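You operate a simulated robot arm through the tools that you are given. There is no shell and no other tool. Be economical: measure what you need, move in short steps, check, and stop when the job is done.

You are at the controls of a simulated two-armed robot. One attempt, no reset.

TASK
Hold the bottle trap on the mat and screw the slip nut tight.
Fine: stand the trap on the green mat for it; when the nut is on, stand the trap in the small tan tray. Set down upright: black bottle trap.

The check looks at the end state, three seconds after you hand in, the way a careful person would. Anything else that was tipped, shoved, dropped, spilled or broken makes it a failure.

THE ROBOT
Two 7-joint arms with two-finger parallel grippers on one trunk, on a base that drives. Base frame: it is fixed to the floor where the robot stands at the start and does not move with it; the origin is under the middle of the robot, x ahead of it, y to its left, z up; the surface under the hand at the start is at about z = 85. Readings come in cm, rad, newtons and seconds.
The left shoulder is at the start at [11, 16.9, 148.6], the right one opposite. With the tool pointing down near the work surface each hand reaches from about 40 to 72 cm from the robot's upright axis, wherever it stands, measured 20 degrees to its own side. Places, roughly: grey slip nut (5x5x3 cm) [60, -40, 90]; neck of the black bottle trap [70, 0, 90]; top of the green mat [60, -20, 90]; tray [80, -40, 90]. Payload 1.57 kg a hand.
The TCP of each hand is the grasp point between the finger pads, 3 cm short of the fingertips. In the tool frame z runs along the fingers and y along their closing line. Largest opening 8 cm; finger width 1.7, thickness 1.2; the body of the gripper, 4 by 8.2 cm, starts 8 cm behind the TCP.
Orientation is told as [roll, pitch, yaw] about the base's x, y, z axes, in that order, counted from this pose: with the fingers straight down and closing along the base's y, the tool's x points along the base's -x, its y along +y and its z along -z.

THE INTERFACE
- The arms move only by the tool play_rows. It takes "left_rows", "right_rows" or both (then of equal length, played together; a hand with none holds still); each is a list of rows, each a list of 3 entries, a list of its own where there are three numbers: the shift along the tool's x, y, z in m, then the turn, a rotation vector about the tool's x, y, z in rad, then the finger opening in m, from 0 to 0.08. In form: [[[dx, dy, dz], [rx, ry, rz], fingers], ...]. A call has 1 to 12 rows; each row shifts and turns the commanded pose from where the row before left it, along the tool's axes as they then stand. A row lasts 0.2 s, in which the tool goes at most 5 cm and 0.15 rad; a call with a longer step from one row to the next is refused whole, and so is a gripper value outside its range. A pose out of reach is approached as far as the arm can. The call stops where the force on the tool passes 50 N (or 10 N more than at its start, if that is more) or the arm is blocked; 0.2 s more then pass. The fingers move at their own pace (about 7.2 cm/s each) and stop on an object; they squeeze with about 31 N. The grip force told is the motor's: it shows also when the fingers shut on nothing. Time passes only in rows, and 0.2 s behind the last, so rows that do not move let the fingers close. It gives the time, the measured TCP pose, the force on the tool (base axes), the opening and the grip force at its end, in the units of the frame above (readings bear some noise), with the torque about the TCP (base axes, N m) and any sound that the robot's microphone picked up.
- Cameras (640 x 400 px; columns grow to the right, rows downward): "scene" is now at [17.42, -2.39, 169.02]; the picture's right is [-0.18, -0.98, 0.00], its down [-0.68, 0.13, -0.72] and it looks along [0.70, -0.13, -0.70] (base axes); focal length 291 px, centre (320, 200). "left" rides on the left gripper at [7.2, 0.7, -12.2] in its tool frame; the picture's right is [-0.09, 1.00, 0.00], its down [-0.84, -0.08, -0.54] and it looks along [-0.54, -0.05, 0.84] (tool axes); focal length 238 px, centre (320, 200). "right" rides on the right gripper at [7.2, -0.7, -12.2] in its tool frame; the picture's right is [0.09, 1.00, 0.00], its down [-0.84, 0.08, -0.54] and it looks along [-0.54, 0.05, 0.84] (tool axes); focal length 238 px, centre (320, 200). There is no depth. A picture from a camera that has moved, and an enlarged one, comes with that camera's place and axes in the base frame and with its lens. The place of the scene camera against the robot may be out by one fixed shift of up to 2.5 cm in any direction.
- camera(camera): a new picture of that camera. No time passes.
- lift_body(by): slides the trunk up (or, below 0, down) by that many cm; the arms and the scene camera ride with it, the base frame stays. It gives what a move gives, with no picture.
- roll_base(legs): drives the robot by 1 to 6 legs, each [ahead, left, turn to the left] in cm, cm and rad, along the robot's own axes; the way and the turn of a leg run together, so that a leg with both is an arc; at most 150 cm and 3.142 rad a leg. The arms and the cameras ride along, it lands a little off, and it stops where it bumps. It gives what a move gives.
- pan_tilt(pan, tilt): turns the head with the scene camera to pan (to the left, within 1.501 rad either way) and tilt (down, from -0.506 to 1.204), counted from straight ahead of the robot. It gives what a move gives.
- enlarge(camera, box): a new picture of the part [left, top, right, bottom] of that camera's present view, enlarged. No time passes.
- finish_job(): hands the job in; it is judged then, once.

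Go step by step. Nothing tells you exact positions but the pictures and the camera data: compare them with the known pose of the tool, close in by small moves and look again before you grip or let go. The budget is 120 turns and 88 pictures, counting those below and the enlarged ones. Unless the task says otherwise, let go and move clear before handing in, and close with one line.

The tools are called as name(argument=value, ...) on one line, values as JSON. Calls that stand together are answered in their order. play_rows: Moves the arms, as the interface text tells. Its arguments: {"type":"object","properties":{"left_rows":{"type":"array","items":{"type":"array"}},"right_rows":{"type":"array","items":{"type":"array"}}},"required":[]} The other tools are called the same way: lift_body (by) slides the trunk up or down; roll_base (legs) drives the base; pan_tilt (pan, tilt) turns the head that bears the scene camera; camera (camera) takes a picture; enlarge (camera, box) takes an enlarged picture of a part of a camera's view; finish_job () hands the job in.

At the start:

```text
clock: 0.0
left_tcp_pos: [67.13, 17.3, 114.73]
left_orientation: [0.0, -0.001, -0.001]
left_ft_force: [-0.3, 0.1, 0.1]
left_ft_torque: [0.05, 0.04, 0.01]
left_gripper_width: 7.98
left_gripper_force: 0.1
right_tcp_pos: [59.92, -38.29, 122.55]
right_orientation: [-0.001, 0.0, 0.0]
right_ft_force: [0.2, 0.6, -0.6]
right_ft_torque: [-0.01, -0.01, -0.03]
right_gripper_width: 8.02
right_gripper_force: 0.1
trunk travel left (down, up): [-80.0, 9.0]
robot x, y, heading: [-0.05, -0.1, -0.002]
head pan, tilt: [-0.187, 0.771]
```

scene: 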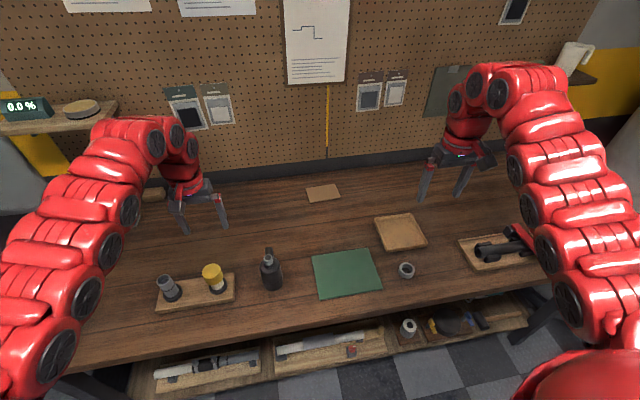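
right: 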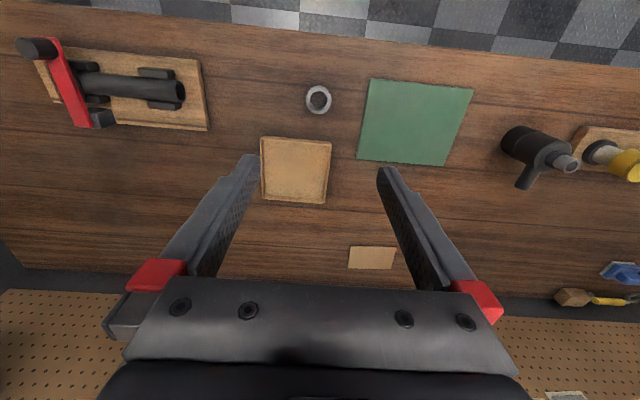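
left: 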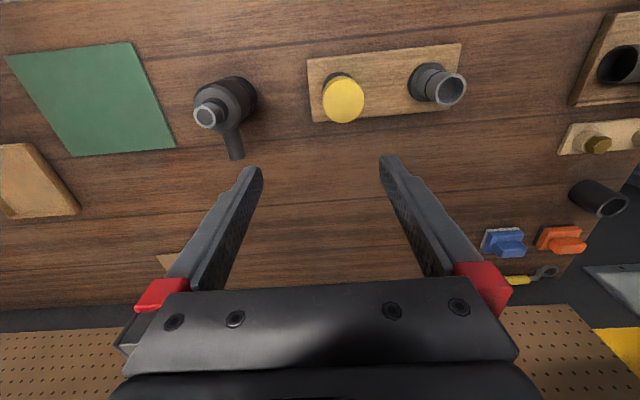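

I see the black trap left of the green mat, the grey nut right of it and the tan tray behind. I'll take close looks first.

enlarge(camera="scene", box=[230, 200, 430, 325])

enlarge(camera="left", box=[160, 50, 320, 150])

enlarge(camera="right", box=[240, 60, 400, 160])

```text
3.20 times, centred on (330, 262) of scene
camera zoom: at [17.42, -2.39, 169.02], right [-0.18, -0.98, 0.0], down [-0.68, 0.13, -0.72], along [0.7, -0.13, -0.7], focal length 931 px, centre (288, 0)
```

zoom: 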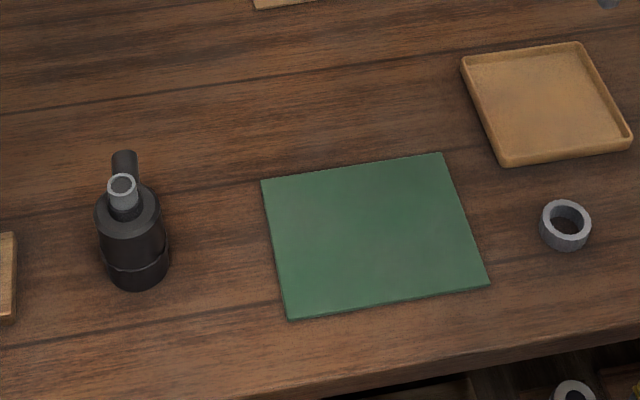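

```text
4.00 times, centred on (240, 100) of left
camera zoom: at [60.13, 18.19, 126.9], right [0.09, 1.0, 0.0], down [0.84, -0.08, 0.54], along [0.54, -0.05, -0.84], focal length 953 px, centre (640, 600)
```

zoom: 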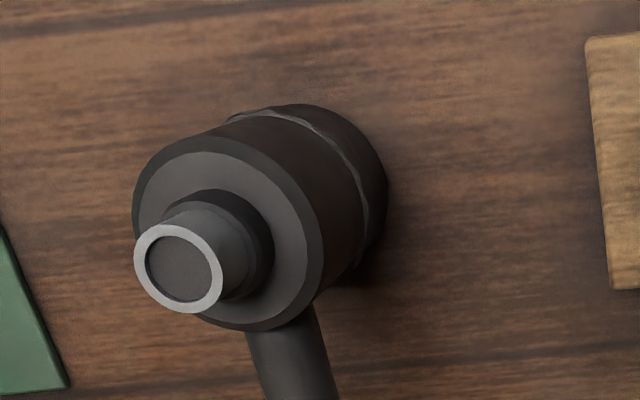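

```text
4.00 times, centred on (320, 110) of right
camera zoom: at [52.94, -38.89, 134.64], right [-0.09, 1.0, 0.0], down [0.84, 0.08, 0.54], along [0.54, 0.05, -0.84], focal length 953 px, centre (320, 560)
```

zoom: 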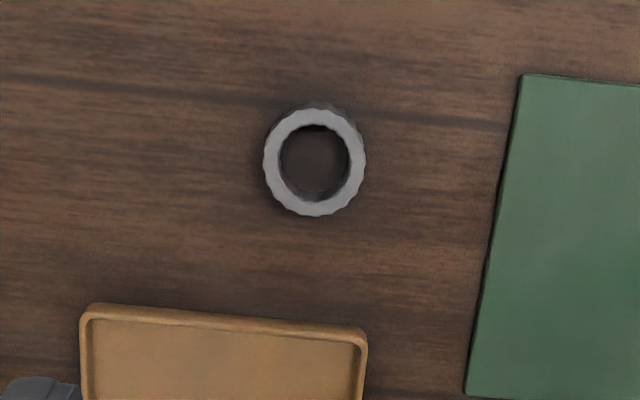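

The trap's axis is near (65.9, 4.0): body about 6.3 cm wide, neck top at z≈98, side pipe pointing +x. The nut is at (61.2, -38.4). I'll tilt the left hand forward to a stand-off on the robot's side of the trap and lower the right hand over the nut.

play_rows(left_rows=[[[0, 0, 0], [0, -0.1417, 0], 0.08], [[0, 0, 0], [0, -0.1417, 0], 0.08], [[0, 0, 0], [0, -0.1417, 0], 0.08], [[0, 0, 0], [0, -0.1417, 0], 0.08], [[0, 0, 0], [0, -0.1417, 0], 0.08], [[0, 0, 0], [0, -0.1417, 0], 0.08], [[0.0326, -0.0222, 0.0076], [0, 0, 0], 0.08], [[0.0326, -0.0222, 0.0076], [0, 0, 0], 0.08], [[0.0326, -0.0222, 0.0076], [0, 0, 0], 0.08], [[0.0326, -0.0222, 0.0076], [0, 0, 0], 0.08], [[0.0326, -0.0222, 0.0076], [0, 0, 0], 0.08], [[0.0326, -0.0222, 0.0076], [0, 0, 0], 0.08]], right_rows=[[[-0.0011, 0, 0.023], [0, 0, 0], 0.08], [[-0.0011, 0, 0.023], [0, 0, 0], 0.08], [[-0.0011, 0, 0.023], [0, 0, 0], 0.08], [[-0.0011, 0, 0.023], [0, 0, 0], 0.08], [[-0.0011, 0, 0.023], [0, 0, 0], 0.08], [[-0.0011, 0, 0.023], [0, 0, 0], 0.08], [[-0.0011, 0, 0.023], [0, 0, 0], 0.08], [[-0.0011, 0, 0.023], [0, 0, 0], 0.08], [[-0.0011, 0, 0.023], [0, 0, 0], 0.08], [[-0.0011, 0, 0.023], [0, 0, 0], 0.08], [[-0.0011, 0, 0.023], [0, 0, 0], 0.08], [[-0.0011, 0, 0.023], [0, 0, 0], 0.08]])

camera(camera="left")

camera(camera="right")

camera(camera="scene")

```text
clock: 2.6
left_tcp_pos: [60.13, 3.12, 97.41]
left_orientation: [-0.001, -0.853, 0.002]
left_ft_force: [0.1, -0.6, -0.2]
left_ft_torque: [0.0, -0.03, -0.02]
left_gripper_width: 7.98
left_gripper_force: 0.0
left hand out of reach, approached as far as the arm can: row 1, 2
right_tcp_pos: [61.28, -38.5, 94.81]
right_orientation: [-0.001, -0.002, 0.0]
right_ft_force: [-0.3, 0.0, 0.7]
right_ft_torque: [0.0, 0.04, 0.0]
right_gripper_width: 7.99
right_gripper_force: 0.0
trunk travel left (down, up): [-80.0, 9.0]
robot x, y, heading: [-0.42, 0.31, -0.001]
head pan, tilt: [-0.187, 0.771]
```

```text
81 pictures are left
camera left: at [46.35, 3.83, 100.07], right [0.06, 1.0, 0.07], down [0.14, -0.08, 0.99], along [0.99, -0.05, -0.15], focal length 238 px, centre (320, 200)
```

left: 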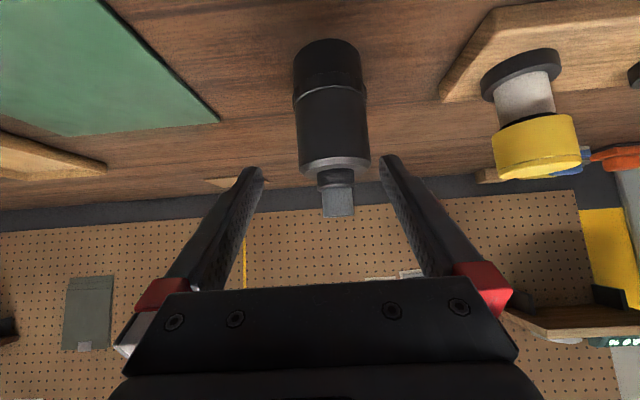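

```text
80 pictures are left
camera right: at [54.21, -39.12, 106.95], right [-0.09, 1.0, 0.0], down [0.84, 0.08, 0.54], along [0.54, 0.05, -0.84], focal length 238 px, centre (320, 200)
```

right: 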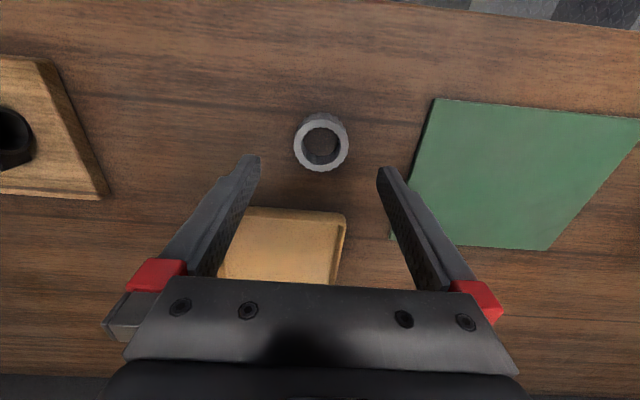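

```text
79 pictures are left
camera scene: at [17.42, -2.43, 169.01], right [-0.19, -0.98, 0.0], down [-0.68, 0.13, -0.72], along [0.7, -0.13, -0.7], focal length 291 px, centre (320, 200)
```

scene: 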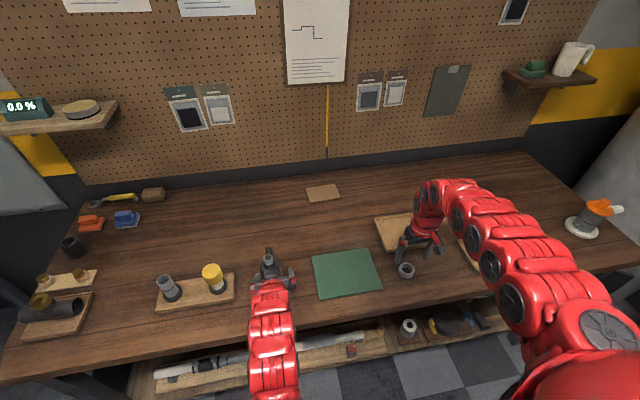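

Both hands are lined up nearly right; the nut is at about (60.8, -38.4) and the trap axis at y≈4.25. I'll correct the left hand sideways and advance partway, and lower the right hand to the nut.

play_rows(left_rows=[[[0.01, 0.011, 0], [0, 0, 0], 0.08], [[0.01, 0, 0], [0, 0, 0], 0.08], [[0, 0, 0.01], [0, 0, 0], 0.08], [[0, 0, 0.01], [0, 0, 0], 0.08], [[0, 0, 0], [0, 0, 0], 0.08]], right_rows=[[[0.004, 0, 0.01], [0, 0, 0], 0.08], [[0, 0, 0.015], [0, 0, 0], 0.08], [[0, 0, 0.015], [0, 0, 0], 0.08], [[0, 0, 0.015], [0, 0, 0], 0.08], [[0, 0, 0.008], [0, 0, 0], 0.08]])

camera(camera="left")

camera(camera="right")

```text
clock: 3.8
left_tcp_pos: [60.26, 4.14, 94.41]
left_orientation: [0.002, -0.851, 0.002]
left_ft_force: [-0.3, -0.4, -0.6]
left_ft_torque: [0.01, 0.0, -0.02]
left_gripper_width: 7.99
left_gripper_force: 0.2
right_tcp_pos: [60.97, -38.29, 88.64]
right_orientation: [0.0, 0.001, -0.002]
right_ft_force: [0.1, 0.6, 0.0]
right_ft_torque: [0.0, 0.01, -0.03]
right_gripper_width: 7.99
right_gripper_force: 0.1
trunk travel left (down, up): [-80.0, 9.0]
robot x, y, heading: [-0.17, 0.16, -0.005]
head pan, tilt: [-0.187, 0.771]
```

```text
78 pictures are left
camera left: at [46.56, 4.86, 97.11], right [0.06, 1.0, 0.07], down [0.14, -0.08, 0.99], along [0.99, -0.05, -0.15], focal length 238 px, centre (320, 200)
```

left: 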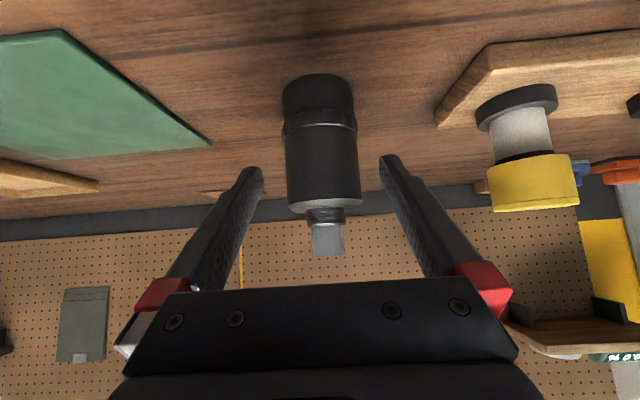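

```text
77 pictures are left
camera right: at [53.93, -39.06, 100.74], right [-0.09, 1.0, 0.0], down [0.84, 0.08, 0.54], along [0.54, 0.05, -0.84], focal length 238 px, centre (320, 200)
```

right: 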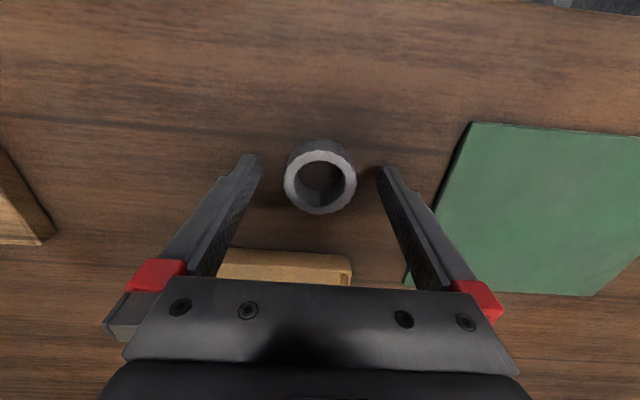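

The nut is centred between the right fingers, and the trap is on the left hand's line. I'll grip the nut, and advance the left hand around the trap body.

play_rows(left_rows=[[[-0.001, 0.0015, 0.012], [0, 0, 0], 0.08], [[-0.001, 0, 0.012], [0, 0, 0], 0.08], [[0, 0, 0.012], [0, 0, 0], 0.08], [[0, 0, 0.012], [0, 0, 0], 0.08], [[0, 0, 0.012], [0, 0, 0], 0.08], [[0, 0, 0.012], [0, 0, 0], 0.08], [[0, 0, 0], [0, 0, 0], 0.08]], right_rows=[[[0.001, -0.001, 0.002], [0, 0, 0], 0.08], [[0, 0, 0], [0, 0, 0], 0.04], [[0, 0, 0], [0, 0, 0], 0.035], [[0, 0, 0], [0, 0, 0], 0.03], [[0, 0, 0], [0, 0, 0], 0.03], [[0, 0, 0], [0, 0, 0], 0.03], [[0, 0, 0], [0, 0, 0], 0.03]])

camera(camera="left")

camera(camera="right")

enlarge(camera="scene", box=[200, 200, 440, 350])

```text
clock: 5.4
left_tcp_pos: [65.8, 4.31, 90.21]
left_orientation: [-0.001, -0.852, 0.002]
left_ft_force: [-0.9, -0.1, -0.1]
left_ft_torque: [-0.03, -0.02, -0.01]
left_gripper_width: 7.98
left_gripper_force: 0.0
right_tcp_pos: [60.83, -38.4, 88.44]
right_orientation: [0.0, 0.0, -0.001]
right_ft_force: [0.9, 0.0, 0.3]
right_ft_torque: [-0.01, -0.01, -0.03]
right_gripper_width: 4.72
right_gripper_force: 30.8
trunk travel left (down, up): [-80.0, 9.0]
robot x, y, heading: [0.06, 0.17, 0.001]
head pan, tilt: [-0.187, 0.771]
```

```text
76 pictures are left
camera left: at [52.1, 4.99, 92.73], right [0.06, 1.0, 0.07], down [0.14, -0.08, 0.99], along [0.99, -0.05, -0.15], focal length 238 px, centre (320, 200)
```

left: 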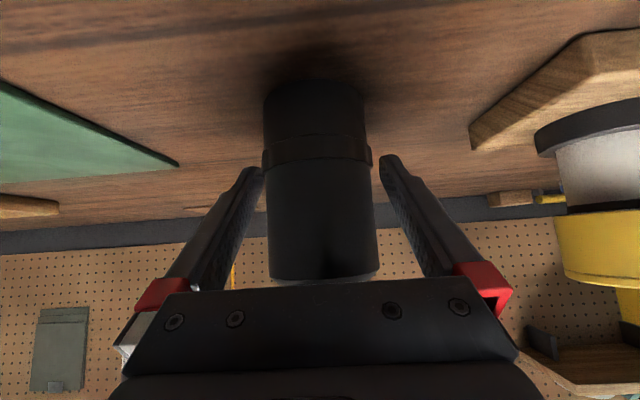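

```text
75 pictures are left
camera right: at [53.8, -39.09, 100.52], right [-0.09, 1.0, 0.0], down [0.84, 0.08, 0.54], along [0.54, 0.05, -0.84], focal length 238 px, centre (320, 200)
```

right: 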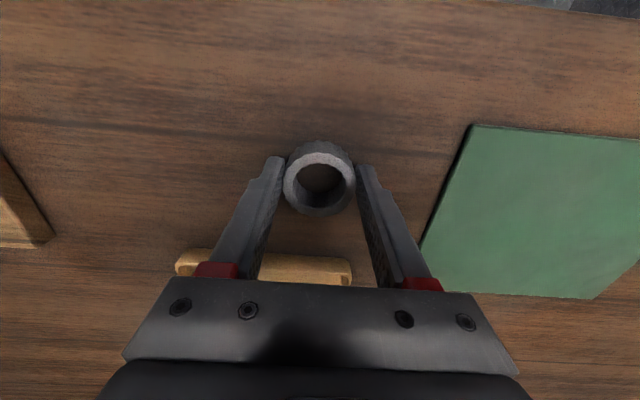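

```text
2.67 times, centred on (320, 275) of scene
camera zoom: at [17.4, -2.41, 169.02], right [-0.18, -0.98, 0.0], down [-0.68, 0.13, -0.72], along [0.7, -0.13, -0.7], focal length 776 px, centre (320, 0)
```

zoom: 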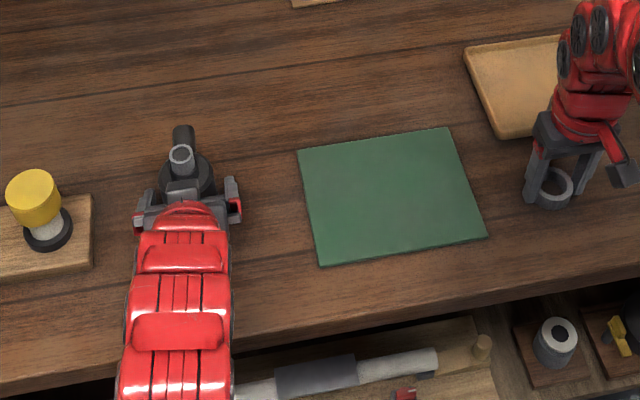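

The nut is gripped at 4.72 cm and the trap body sits centred in the left fingers. I'll close on the trap and lift the nut.

play_rows(left_rows=[[[0, 0, 0], [0, 0, 0], 0.06], [[0, 0, 0], [0, 0, 0], 0.05], [[0, 0, 0], [0, 0, 0], 0.045], [[0, 0, 0], [0, 0, 0], 0.045], [[0, 0, 0], [0, 0, 0], 0.045], [[0, 0, 0], [0, 0, 0], 0.045]], right_rows=[[[0, 0, -0.02], [0, 0, 0], 0.03], [[0, 0, -0.04], [0, 0, 0], 0.03], [[0, 0, -0.04], [0, 0, 0], 0.03], [[0, 0, -0.04], [0, 0, 0], 0.03], [[0, 0, -0.04], [0, 0, 0], 0.03], [[0, 0, -0.04], [0, 0, 0], 0.03]])

camera(camera="left")

camera(camera="right")

```text
clock: 6.8
left_tcp_pos: [65.74, 4.06, 90.08]
left_orientation: [0.001, -0.849, 0.0]
left_ft_force: [-0.5, -0.2, 0.6]
left_ft_torque: [0.01, 0.01, 0.01]
left_gripper_width: 5.93
left_gripper_force: 31.6
right_tcp_pos: [60.95, -38.18, 110.47]
right_orientation: [0.004, 0.001, -0.003]
right_ft_force: [-0.2, 0.3, 0.4]
right_ft_torque: [-0.01, 0.01, -0.01]
right_gripper_width: 4.74
right_gripper_force: 31.2
trunk travel left (down, up): [-80.0, 9.0]
robot x, y, heading: [-0.07, -0.1, 0.004]
head pan, tilt: [-0.187, 0.771]
```

```text
73 pictures are left
camera left: at [52.03, 4.94, 92.73], right [0.06, 1.0, 0.07], down [0.14, -0.08, 0.99], along [0.99, -0.05, -0.15], focal length 238 px, centre (320, 200)
```

left: 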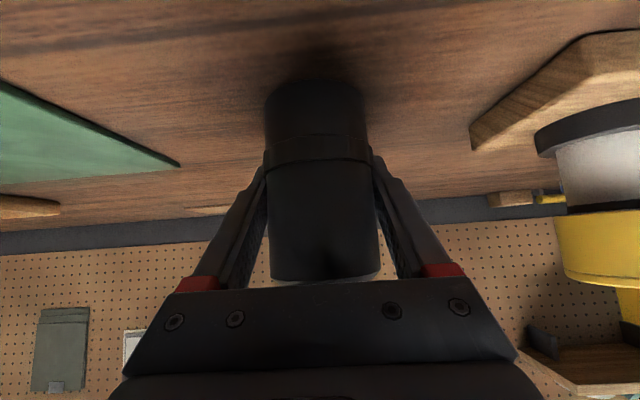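

```text
72 pictures are left
camera right: at [53.8, -38.89, 122.71], right [-0.09, 1.0, 0.0], down [0.84, 0.08, 0.54], along [0.54, 0.05, -0.84], focal length 238 px, centre (320, 200)
```

right: 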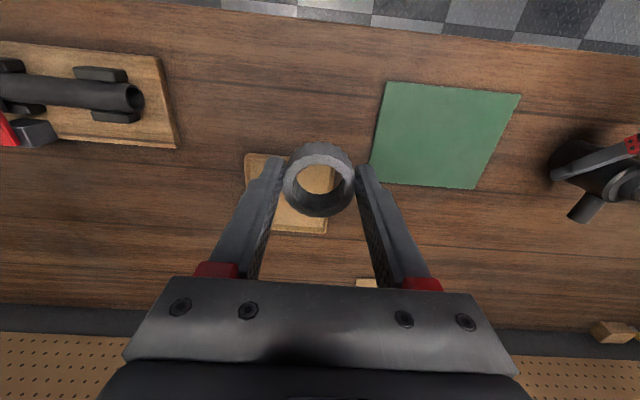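

Trap held (5.93 cm). I'll lift it 4 cm and carry it over the mat.

play_rows(left_rows=[[[-0.015, 0, -0.0132], [0, 0, 0], 0.045], [[-0.015, 0, -0.0132], [0, 0, 0], 0.045], [[0.0014, -0.035, -0.0016], [0, 0, 0], 0.045], [[0.0014, -0.035, -0.0016], [0, 0, 0], 0.045], [[0.0014, -0.035, -0.0016], [0, 0, 0], 0.045], [[0.0014, -0.035, -0.0016], [0, 0, 0], 0.045], [[0.0014, -0.035, -0.0016], [0, 0, 0], 0.045], [[0.0014, -0.035, -0.0016], [0, 0, 0], 0.045], [[0, 0, 0], [0, 0, 0], 0.045]])

camera(camera="scene")

camera(camera="left")

camera(camera="right")

```text
clock: 8.8
left_tcp_pos: [64.67, -16.92, 94.1]
left_orientation: [-0.001, -0.85, 0.0]
left_ft_force: [-0.5, -0.1, -1.5]
left_ft_torque: [0.02, 0.0, -0.02]
left_gripper_width: 5.97
left_gripper_force: 31.0
right_tcp_pos: [61.0, -38.05, 110.53]
right_orientation: [0.0, 0.001, 0.001]
right_ft_force: [-0.5, 0.0, -0.1]
right_ft_torque: [-0.02, 0.01, -0.01]
right_gripper_width: 4.72
right_gripper_force: 31.2
trunk travel left (down, up): [-80.0, 9.0]
robot x, y, heading: [0.03, 0.06, 0.001]
head pan, tilt: [-0.187, 0.771]
```

```text
71 pictures are left
camera scene: at [17.44, -2.34, 169.01], right [-0.18, -0.98, 0.0], down [-0.69, 0.13, -0.72], along [0.7, -0.13, -0.7], focal length 291 px, centre (320, 200)
```

scene: 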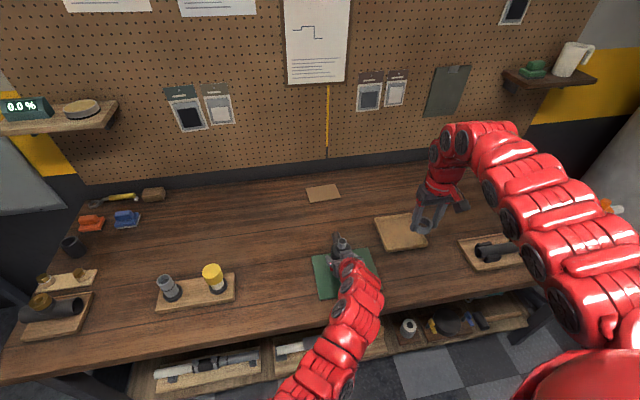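

```text
70 pictures are left
camera left: at [50.94, -16.14, 96.8], right [0.06, 1.0, 0.07], down [0.14, -0.08, 0.99], along [0.99, -0.05, -0.15], focal length 238 px, centre (320, 200)
```

left: 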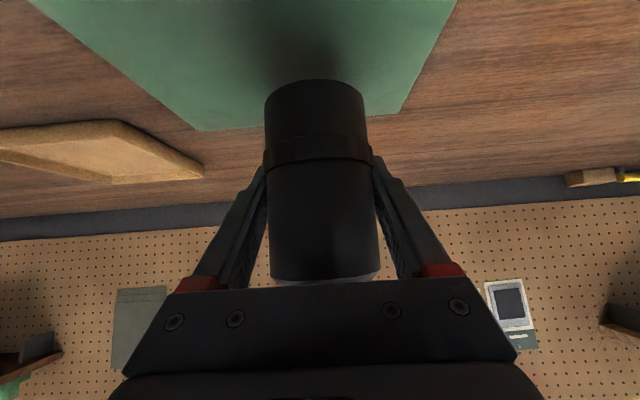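

```text
69 pictures are left
camera right: at [53.89, -38.8, 122.68], right [-0.09, 1.0, 0.0], down [0.84, 0.08, 0.54], along [0.54, 0.05, -0.84], focal length 238 px, centre (320, 200)
```

right: 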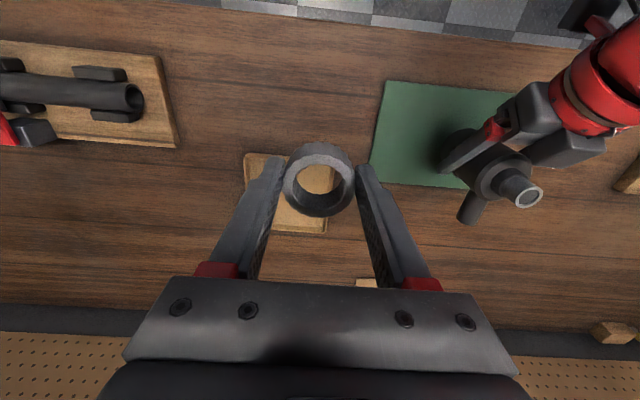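

The trap is over the mat interior. I'll lower it gently until it touches.

play_rows(left_rows=[[[0.0113, 0, 0.0099], [0, 0, 0], 0.045], [[0.0083, 0, 0.0073], [0, 0, 0], 0.045], [[0.003, 0, 0.0026], [0, 0, 0], 0.045], [[0, 0, 0], [0, 0, 0], 0.045], [[0, 0, 0], [0, 0, 0], 0.045]])

camera(camera="left")

```text
clock: 10.0
left_tcp_pos: [64.49, -16.85, 91.14]
left_orientation: [-0.001, -0.849, 0.002]
left_ft_force: [0.0, -0.8, -0.9]
left_ft_torque: [0.01, 0.02, 0.0]
left_gripper_width: 5.96
left_gripper_force: 31.1
right_tcp_pos: [60.98, -38.27, 110.55]
right_orientation: [0.0, 0.001, -0.001]
right_ft_force: [0.0, 0.8, -0.9]
right_ft_torque: [0.0, 0.02, 0.02]
right_gripper_width: 4.74
right_gripper_force: 30.7
trunk travel left (down, up): [-80.0, 9.0]
robot x, y, heading: [0.1, 0.18, 0.001]
head pan, tilt: [-0.187, 0.771]
```

```text
68 pictures are left
camera left: at [50.8, -16.08, 93.74], right [0.06, 1.0, 0.07], down [0.14, -0.08, 0.99], along [0.99, -0.05, -0.15], focal length 238 px, centre (320, 200)
```

left: 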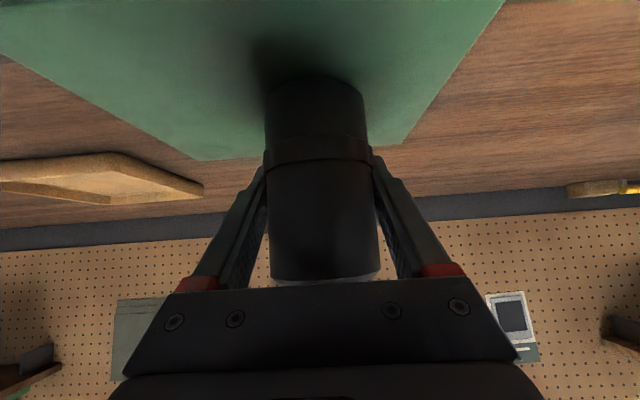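

play_rows(left_rows=[[[0.0019, 0, 0.0017], [0, 0, 0], 0.045], [[0.0015, 0, 0.0013], [0, 0, 0], 0.045], [[0, 0, 0], [0, 0, 0], 0.045]])

```text
clock: 10.8
left_tcp_pos: [64.65, -16.74, 90.72]
left_orientation: [-0.002, -0.853, 0.002]
left_ft_force: [-1.2, 0.5, 6.7]
left_ft_torque: [0.16, 0.22, 0.02]
left_gripper_width: 5.99
left_gripper_force: 31.1
right_tcp_pos: [60.87, -38.11, 110.63]
right_orientation: [0.001, 0.0, -0.001]
right_ft_force: [-0.7, -0.8, -0.9]
right_ft_torque: [0.01, -0.02, 0.02]
right_gripper_width: 4.69
right_gripper_force: 30.6
trunk travel left (down, up): [-80.0, 9.0]
robot x, y, heading: [0.03, 0.11, -0.002]
head pan, tilt: [-0.187, 0.771]
```

The trap is standing on the mat (about 7 N contact). I'll bring the nut above the neck.

play_rows(right_rows=[[[-0.0064, 0.0355, 0], [0, 0, 0], 0.03], [[-0.0064, 0.0355, 0], [0, 0, 0], 0.03], [[-0.0064, 0.0355, 0], [0, 0, 0], 0.03], [[-0.0064, 0.0355, 0], [0, 0, 0], 0.03], [[-0.0064, 0.0355, 0], [0, 0, 0], 0.03], [[-0.0064, 0.0355, 0], [0, 0, 0], 0.03], [[0, 0, 0], [0, 0, 0], 0.03]])

camera(camera="right")

camera(camera="scene")

```text
clock: 12.4
left_tcp_pos: [64.55, -16.78, 90.7]
left_orientation: [0.001, -0.853, 0.001]
left_ft_force: [3.7, 0.3, 13.7]
left_ft_torque: [0.01, 0.03, -0.07]
left_gripper_width: 5.95
left_gripper_force: 31.1
right_tcp_pos: [65.42, -17.18, 110.24]
right_orientation: [-0.001, 0.0, -0.001]
right_ft_force: [0.6, -0.4, 0.0]
right_ft_torque: [0.03, -0.03, 0.02]
right_gripper_width: 4.7
right_gripper_force: 30.7
right hand out of reach, approached as far as the arm can: row 2, 3
trunk travel left (down, up): [-80.0, 9.0]
robot x, y, heading: [0.04, -0.22, 0.004]
head pan, tilt: [-0.187, 0.771]
```

```text
67 pictures are left
camera right: at [58.39, -17.83, 122.39], right [-0.09, 1.0, 0.0], down [0.84, 0.08, 0.54], along [0.54, 0.05, -0.84], focal length 238 px, centre (320, 200)
```

right: 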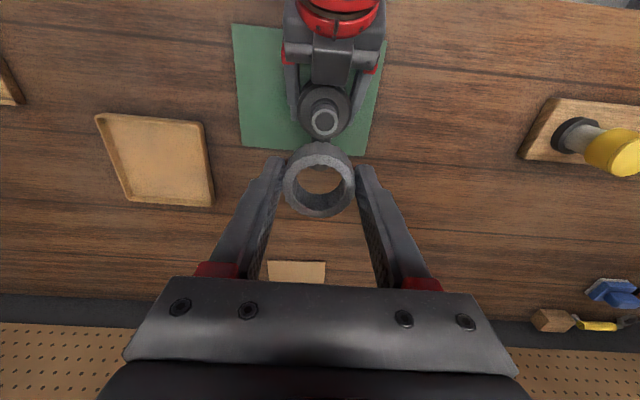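

```text
66 pictures are left
camera scene: at [17.25, -2.43, 169.04], right [-0.18, -0.98, 0.0], down [-0.68, 0.13, -0.72], along [0.71, -0.13, -0.7], focal length 291 px, centre (320, 200)
```

scene: 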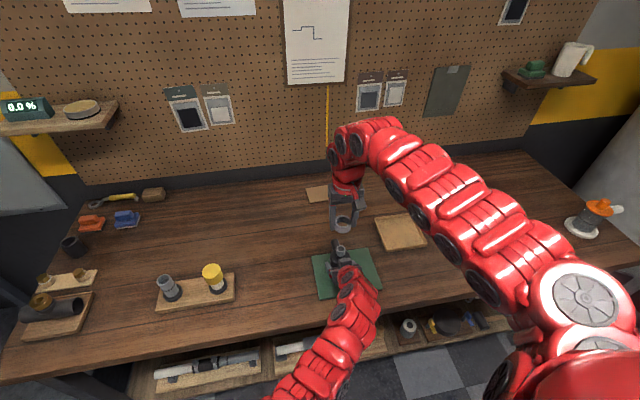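

The neck is visible just beyond the nut in the right camera; I'll measure it precisely.

enlarge(camera="right", box=[240, 70, 400, 230])

```text
2.50 times, centred on (320, 150) of right
camera zoom: at [58.39, -17.83, 122.39], right [-0.09, 1.0, 0.0], down [0.84, 0.08, 0.54], along [0.54, 0.05, -0.84], focal length 596 px, centre (320, 325)
```

zoom: 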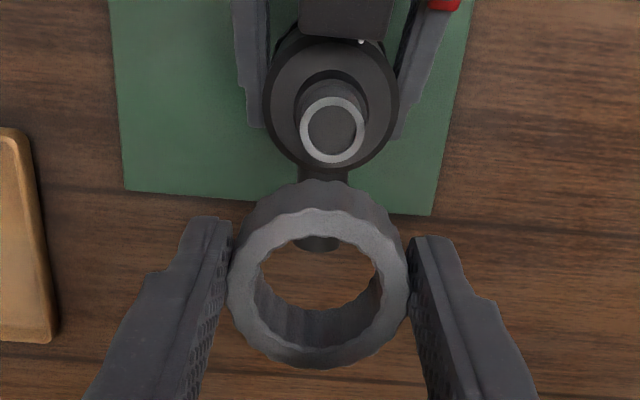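

The neck axis is about (64.45, -16.83) with its top at z≈99.2. The nut is 2 cm high and its centre is about 0.5 cm ahead of the right TCP. I'll shift over the neck and lower to just above it.

play_rows(right_rows=[[[0.015, 0.0035, 0], [0, 0, 0], 0.03], [[0, 0, 0.02], [0, 0, 0], 0.03], [[0, 0, 0.02], [0, 0, 0], 0.03], [[0, 0, 0.02], [0, 0, 0], 0.03], [[0, 0, 0], [0, 0, 0], 0.03], [[0, 0, 0], [0, 0, 0], 0.03]])

enlarge(camera="right", box=[240, 110, 400, 270])

enlarge(camera="scene", box=[280, 210, 400, 285])

```text
clock: 13.8
left_tcp_pos: [64.52, -16.79, 90.63]
left_orientation: [-0.002, -0.852, 0.0]
left_ft_force: [4.4, -1.8, 17.2]
left_ft_torque: [-0.03, -0.1, -0.01]
left_gripper_width: 5.99
left_gripper_force: 30.9
right_tcp_pos: [64.52, -17.12, 104.65]
right_orientation: [0.002, -0.001, -0.001]
right_ft_force: [-0.3, -0.4, -0.8]
right_ft_torque: [-0.02, -0.01, -0.01]
right_gripper_width: 4.7
right_gripper_force: 30.6
right hand out of reach, approached as far as the arm can: row 1
trunk travel left (down, up): [-80.0, 9.0]
robot x, y, heading: [-0.61, 0.24, -0.0]
head pan, tilt: [-0.187, 0.771]
```

```text
2.50 times, centred on (320, 190) of right
camera zoom: at [57.58, -17.65, 116.78], right [-0.09, 1.0, 0.0], down [0.84, 0.08, 0.54], along [0.54, 0.05, -0.84], focal length 596 px, centre (320, 225)
```

zoom: 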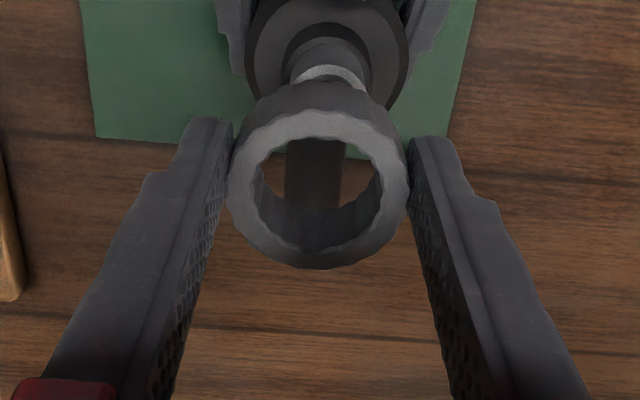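

```text
5.33 times, centred on (340, 248) of scene
camera zoom: at [17.24, -2.35, 169.04], right [-0.18, -0.98, 0.0], down [-0.68, 0.13, -0.72], along [0.71, -0.13, -0.7], focal length 1552 px, centre (213, -53)
```

zoom: 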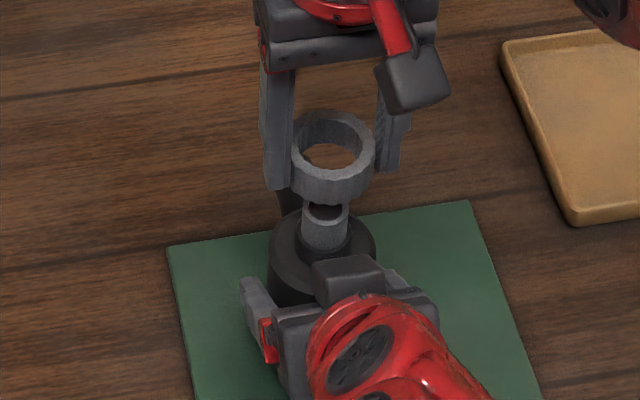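

The nut is about 0.75 cm too far ahead and 0.2 cm to the right of the neck. I'll correct and come down to about 1 cm above.

play_rows(right_rows=[[[0.0075, 0.0023, 0], [0, 0, 0], 0.03], [[0, 0, 0.006], [0, 0, 0], 0.03], [[0, 0, 0], [0, 0, 0], 0.03], [[0, 0, 0], [0, 0, 0], 0.03]])

enlarge(camera="right", box=[240, 110, 400, 270])

enlarge(camera="scene", box=[280, 210, 400, 285])

```text
clock: 14.8
left_tcp_pos: [64.58, -16.63, 90.7]
left_orientation: [-0.002, -0.852, 0.002]
left_ft_force: [4.7, -1.8, 18.1]
left_ft_torque: [0.05, 0.05, -0.02]
left_gripper_width: 5.96
left_gripper_force: 30.7
right_tcp_pos: [64.21, -16.98, 104.14]
right_orientation: [0.0, -0.001, -0.001]
right_ft_force: [0.3, -0.4, -0.1]
right_ft_torque: [0.0, -0.04, 0.0]
right_gripper_width: 4.67
right_gripper_force: 31.1
right hand out of reach, approached as far as the arm can: row 1
trunk travel left (down, up): [-80.0, 9.0]
robot x, y, heading: [0.1, 0.11, 0.002]
head pan, tilt: [-0.187, 0.771]
```

```text
2.50 times, centred on (320, 190) of right
camera zoom: at [57.11, -17.65, 116.31], right [-0.09, 1.0, 0.0], down [0.84, 0.08, 0.54], along [0.54, 0.05, -0.84], focal length 596 px, centre (320, 225)
```

zoom: 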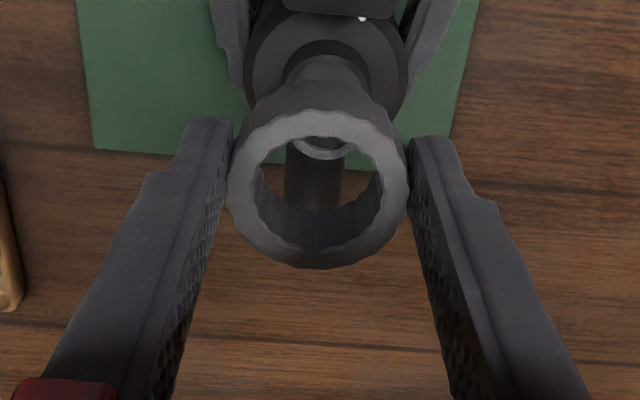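

```text
5.33 times, centred on (340, 248) of scene
camera zoom: at [17.22, -2.34, 169.04], right [-0.18, -0.98, 0.0], down [-0.68, 0.13, -0.72], along [0.71, -0.13, -0.7], focal length 1552 px, centre (213, -53)
```

zoom: 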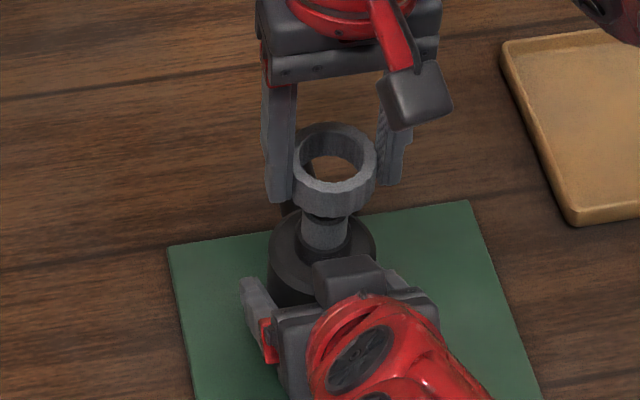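

Still about 0.4 cm ahead; I'll nudge in small steps and look again.

play_rows(right_rows=[[[0.002, 0.001, 0], [0, 0, 0], 0.03], [[0.002, 0.0005, 0], [0, 0, 0], 0.03], [[0, 0, 0.005], [0, 0, 0], 0.03], [[0, 0, 0.003], [0, 0, 0], 0.03], [[0, 0, 0], [0, 0, 0], 0.03]])

enlarge(camera="right", box=[240, 110, 400, 270])

enlarge(camera="scene", box=[280, 210, 400, 285])

```text
clock: 16.0
left_tcp_pos: [64.59, -16.73, 90.49]
left_orientation: [-0.002, -0.851, 0.002]
left_ft_force: [3.1, -0.6, 17.7]
left_ft_torque: [0.02, 0.04, 0.0]
left_gripper_width: 5.98
left_gripper_force: 30.4
right_tcp_pos: [63.87, -16.89, 103.35]
right_orientation: [0.0, -0.002, 0.001]
right_ft_force: [-0.7, -0.4, -0.3]
right_ft_torque: [-0.02, 0.01, 0.0]
right_gripper_width: 4.71
right_gripper_force: 31.2
trunk travel left (down, up): [-80.0, 9.0]
robot x, y, heading: [0.03, -0.24, 0.001]
head pan, tilt: [-0.187, 0.771]
```

```text
2.50 times, centred on (320, 190) of right
camera zoom: at [56.74, -17.6, 115.44], right [-0.09, 1.0, 0.0], down [0.84, 0.08, 0.54], along [0.54, 0.05, -0.84], focal length 596 px, centre (320, 225)
```

zoom: 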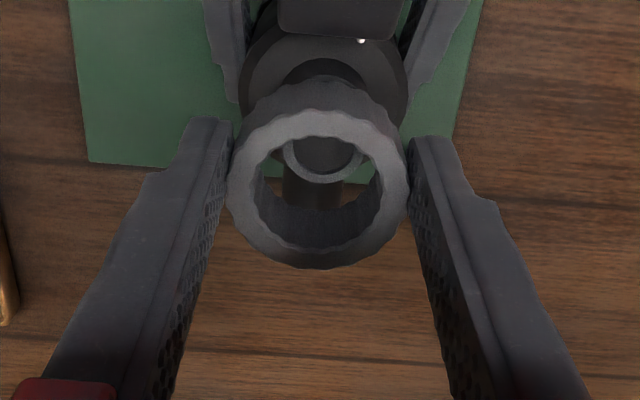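

```text
5.33 times, centred on (340, 248) of scene
camera zoom: at [17.2, -2.34, 169.04], right [-0.18, -0.98, 0.0], down [-0.68, 0.13, -0.72], along [0.71, -0.13, -0.7], focal length 1552 px, centre (213, -53)
```

zoom: 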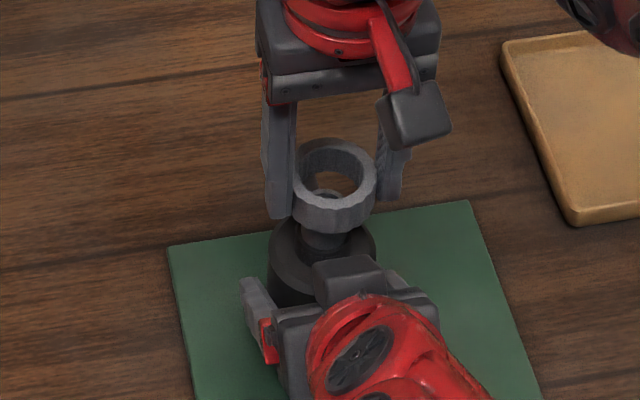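

The nut is aligned in x and needs about 0.2 cm more to the left. I'll nudge and lower it over the neck, watching the force.

play_rows(right_rows=[[[0, 0.0022, 0], [0, 0, 0], 0.03], [[0, 0, 0.004], [0, 0, 0], 0.03], [[0, 0, 0.004], [0, 0, 0], 0.03], [[0, 0, 0.004], [0, 0, 0], 0.03], [[0, 0, 0.004], [0, 0, 0], 0.03], [[0, 0, 0], [0, 0, 0], 0.03]])

enlarge(camera="right", box=[240, 110, 400, 270])

enlarge(camera="scene", box=[280, 210, 400, 285])

```text
clock: 17.4
left_tcp_pos: [64.38, -16.67, 90.58]
left_orientation: [0.0, -0.852, 0.002]
left_ft_force: [1.0, 0.3, 16.1]
left_ft_torque: [0.09, 0.02, -0.03]
left_gripper_width: 5.96
left_gripper_force: 30.9
right_tcp_pos: [63.87, -16.67, 101.61]
right_orientation: [0.0, -0.002, 0.0]
right_ft_force: [-0.8, 0.2, -0.8]
right_ft_torque: [0.01, 0.01, -0.01]
right_gripper_width: 4.69
right_gripper_force: 31.4
trunk travel left (down, up): [-80.0, 9.0]
robot x, y, heading: [-0.01, 0.08, -0.004]
head pan, tilt: [-0.187, 0.771]
```

```text
2.50 times, centred on (320, 190) of right
camera zoom: at [56.7, -17.37, 113.78], right [-0.09, 1.0, 0.0], down [0.84, 0.08, 0.54], along [0.54, 0.05, -0.84], focal length 596 px, centre (320, 225)
```

zoom: 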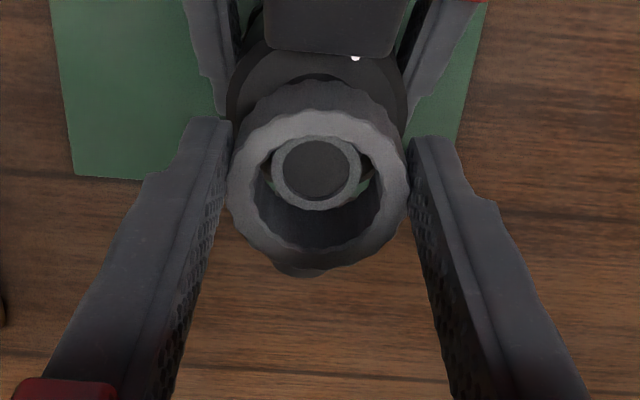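

```text
5.33 times, centred on (340, 248) of scene
camera zoom: at [17.19, -2.34, 169.04], right [-0.18, -0.98, 0.0], down [-0.68, 0.13, -0.72], along [0.71, -0.13, -0.7], focal length 1552 px, centre (213, -53)
```

zoom: 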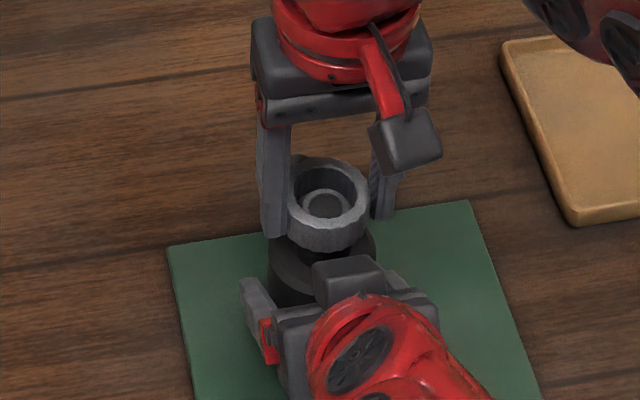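

The tube end is concentric within the nut. I'll keep lowering until it meets the threads.

play_rows(right_rows=[[[0, -0.0005, 0.003], [0, 0, 0], 0.03], [[0, 0, 0.003], [0, 0, 0], 0.03], [[0, 0, 0.003], [0, 0, 0], 0.03], [[0, 0, 0], [0, 0, 0], 0.03]])

enlarge(camera="scene", box=[280, 210, 400, 285])

```text
clock: 18.4
left_tcp_pos: [64.45, -16.66, 90.75]
left_orientation: [-0.001, -0.852, 0.001]
left_ft_force: [0.2, 0.2, 15.5]
left_ft_torque: [-0.01, 0.11, 0.03]
left_gripper_width: 5.97
left_gripper_force: 30.6
right_tcp_pos: [63.73, -16.72, 100.85]
right_orientation: [0.001, 0.002, -0.002]
right_ft_force: [-0.5, 0.4, -0.6]
right_ft_torque: [0.0, -0.03, 0.02]
right_gripper_width: 4.72
right_gripper_force: 31.2
trunk travel left (down, up): [-80.0, 9.0]
robot x, y, heading: [0.4, 0.04, 0.002]
head pan, tilt: [-0.187, 0.771]
```

```text
5.33 times, centred on (340, 248) of scene
camera zoom: at [17.19, -2.34, 169.04], right [-0.18, -0.98, 0.0], down [-0.68, 0.13, -0.72], along [0.71, -0.13, -0.7], focal length 1552 px, centre (213, -53)
```

zoom: 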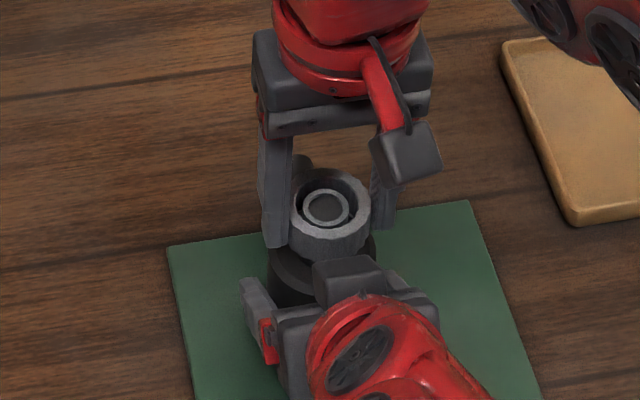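

play_rows(right_rows=[[[0, 0, 0.003], [0, 0, 0], 0.03], [[0, 0, 0.003], [0, 0, 0], 0.03], [[0, 0, 0.002], [0, 0, 0], 0.03], [[0, 0, 0], [0, 0, 0], 0.03]])

enlarge(camera="scene", box=[280, 210, 400, 285])

enlarge(camera="right", box=[240, 110, 400, 270])

```text
clock: 19.4
left_tcp_pos: [64.46, -16.73, 90.6]
left_orientation: [-0.002, -0.851, 0.001]
left_ft_force: [-0.2, 0.7, 13.6]
left_ft_torque: [-0.01, 0.1, 0.03]
left_gripper_width: 5.97
left_gripper_force: 31.1
right_tcp_pos: [63.84, -16.66, 99.98]
right_orientation: [0.0, -0.002, 0.0]
right_ft_force: [0.3, 0.7, 0.4]
right_ft_torque: [0.0, -0.01, -0.03]
right_gripper_width: 4.7
right_gripper_force: 30.8
trunk travel left (down, up): [-80.0, 9.0]
robot x, y, heading: [-0.25, -0.16, 0.001]
head pan, tilt: [-0.187, 0.771]
```

```text
5.33 times, centred on (340, 248) of scene
camera zoom: at [17.2, -2.34, 169.04], right [-0.18, -0.98, 0.0], down [-0.68, 0.13, -0.72], along [0.71, -0.13, -0.7], focal length 1552 px, centre (213, -53)
```

zoom: 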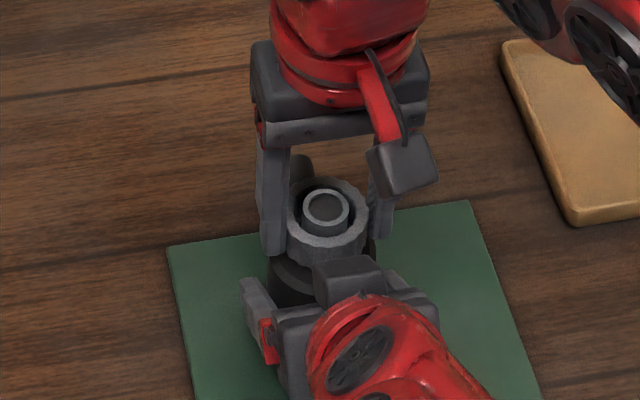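

```text
2.50 times, centred on (320, 190) of right
camera zoom: at [56.73, -17.39, 112.07], right [-0.09, 1.0, 0.0], down [0.84, 0.08, 0.54], along [0.54, 0.05, -0.84], focal length 596 px, centre (320, 225)
```

zoom: 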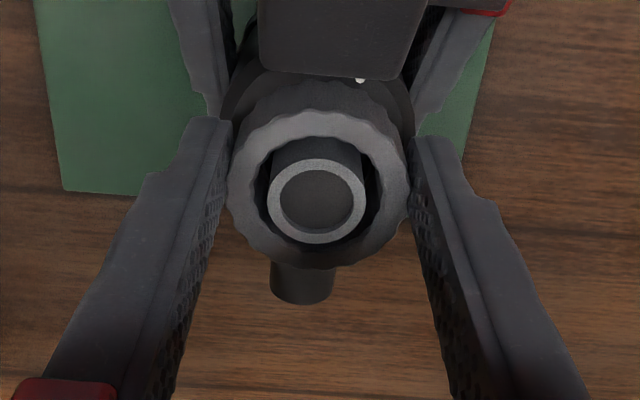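

Tube is through the nut, no contact yet. I'll continue in 2 mm steps.

play_rows(right_rows=[[[0, 0, 0.002], [0, 0, 0], 0.03], [[0, 0, 0.002], [0, 0, 0], 0.03], [[0, 0, 0.002], [0, 0, 0], 0.03], [[0, 0, 0], [0, 0, 0], 0.03]])

```text
clock: 20.4
left_tcp_pos: [64.43, -16.75, 90.53]
left_orientation: [-0.001, -0.853, -0.001]
left_ft_force: [18.3, -2.7, -1.4]
left_ft_torque: [-0.22, 0.25, 0.02]
left_gripper_width: 5.98
left_gripper_force: 30.8
right_tcp_pos: [63.9, -16.84, 99.42]
right_orientation: [0.0, -0.002, 0.001]
right_ft_force: [-10.9, -2.1, 27.6]
right_ft_torque: [-0.05, 0.16, -0.09]
right_gripper_width: 4.68
right_gripper_force: 30.8
trunk travel left (down, up): [-80.0, 9.0]
robot x, y, heading: [-0.32, 0.13, 0.0]
head pan, tilt: [-0.187, 0.771]
```

Contact at nut bottom z≈96. I'll ease up, release, recentre the fingers on the nut axis, and look.

play_rows(right_rows=[[[0.001, 0, -0.0015], [0, 0, 0], 0.03], [[0, 0, 0], [0, 0, 0], 0.062], [[0, 0, 0], [0, 0, 0], 0.062], [[0, 0, 0], [0, 0, 0], 0.062], [[-0.006, 0, 0], [0, 0, 0], 0.062], [[0, 0, 0], [0, 0, 0], 0.062]])

enlarge(camera="right", box=[240, 110, 400, 270])

enlarge(camera="scene", box=[280, 210, 400, 285])

```text
clock: 21.8
left_tcp_pos: [64.43, -16.75, 90.72]
left_orientation: [-0.003, -0.852, 0.002]
left_ft_force: [-2.0, 2.7, 11.4]
left_ft_torque: [0.26, -0.03, -0.03]
left_gripper_width: 5.98
left_gripper_force: 30.8
right_tcp_pos: [64.42, -16.74, 99.51]
right_orientation: [0.0, -0.001, -0.001]
right_ft_force: [0.3, 0.4, -0.7]
right_ft_torque: [0.0, 0.01, 0.0]
right_gripper_width: 6.2
right_gripper_force: 0.0
trunk travel left (down, up): [-80.0, 9.0]
robot x, y, heading: [-0.08, 0.07, -0.001]
head pan, tilt: [-0.187, 0.771]
```

```text
2.50 times, centred on (320, 190) of right
camera zoom: at [57.3, -17.38, 111.62], right [-0.09, 1.0, 0.0], down [0.84, 0.08, 0.54], along [0.54, 0.05, -0.84], focal length 596 px, centre (320, 225)
```

zoom: 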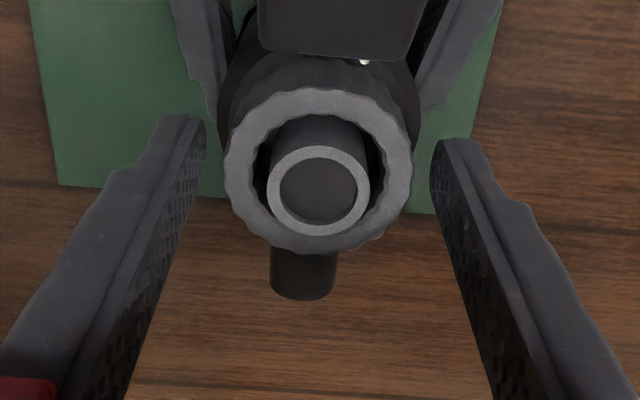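

```text
5.33 times, centred on (340, 248) of scene
camera zoom: at [17.19, -2.33, 169.04], right [-0.18, -0.98, 0.0], down [-0.68, 0.13, -0.72], along [0.71, -0.13, -0.7], focal length 1552 px, centre (213, -53)
```

zoom: 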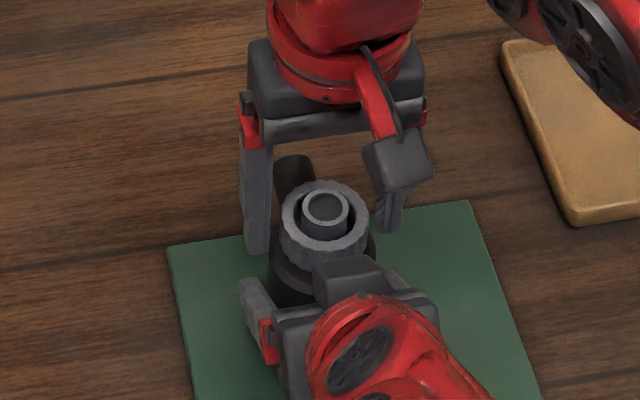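

The nut rests level on the collar and the fingers are centred on it. I'll wind the hand back by 0.8 rad and grip.

play_rows(right_rows=[[[0, 0, 0], [0, 0, -0.135], 0.062], [[0, 0, 0], [0, 0, -0.135], 0.062], [[0, 0, 0], [0, 0, -0.135], 0.062], [[0, 0, 0], [0, 0, -0.135], 0.062], [[0, 0, 0], [0, 0, -0.135], 0.062], [[0, 0, 0], [0, 0, -0.135], 0.062], [[0, 0, 0], [0, 0, 0], 0.062], [[0, 0, 0], [0, 0, 0], 0.03], [[0, 0, 0], [0, 0, 0], 0.03], [[0, 0, 0], [0, 0, 0], 0.03]])

enlarge(camera="right", box=[240, 110, 400, 270])

```text
clock: 24.0
left_tcp_pos: [64.51, -16.76, 90.54]
left_orientation: [-0.002, -0.85, 0.004]
left_ft_force: [-2.7, 1.7, 9.8]
left_ft_torque: [-0.07, -0.33, -0.05]
left_gripper_width: 5.97
left_gripper_force: 31.0
right_tcp_pos: [64.4, -16.87, 99.53]
right_orientation: [-0.002, 0.0, 0.81]
right_ft_force: [0.9, -0.8, 4.0]
right_ft_torque: [0.06, 0.02, 0.06]
right_gripper_width: 4.83
right_gripper_force: 31.4
trunk travel left (down, up): [-80.0, 9.0]
robot x, y, heading: [0.06, 0.16, -0.001]
head pan, tilt: [-0.187, 0.771]
```

```text
2.50 times, centred on (320, 190) of right
camera zoom: at [59.96, -22.4, 111.73], right [-0.78, 0.62, 0.0], down [0.52, 0.66, 0.54], along [0.34, 0.42, -0.84], focal length 596 px, centre (320, 225)
```

zoom: 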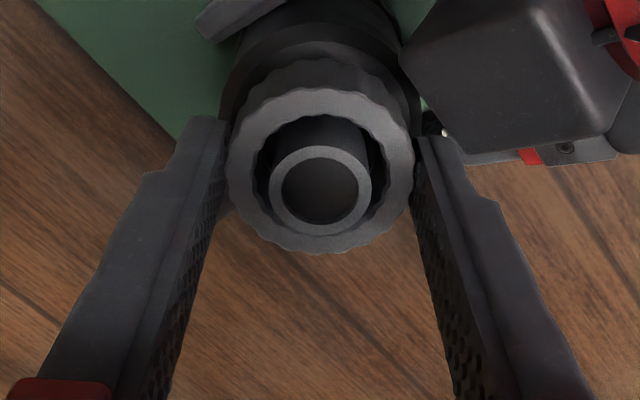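

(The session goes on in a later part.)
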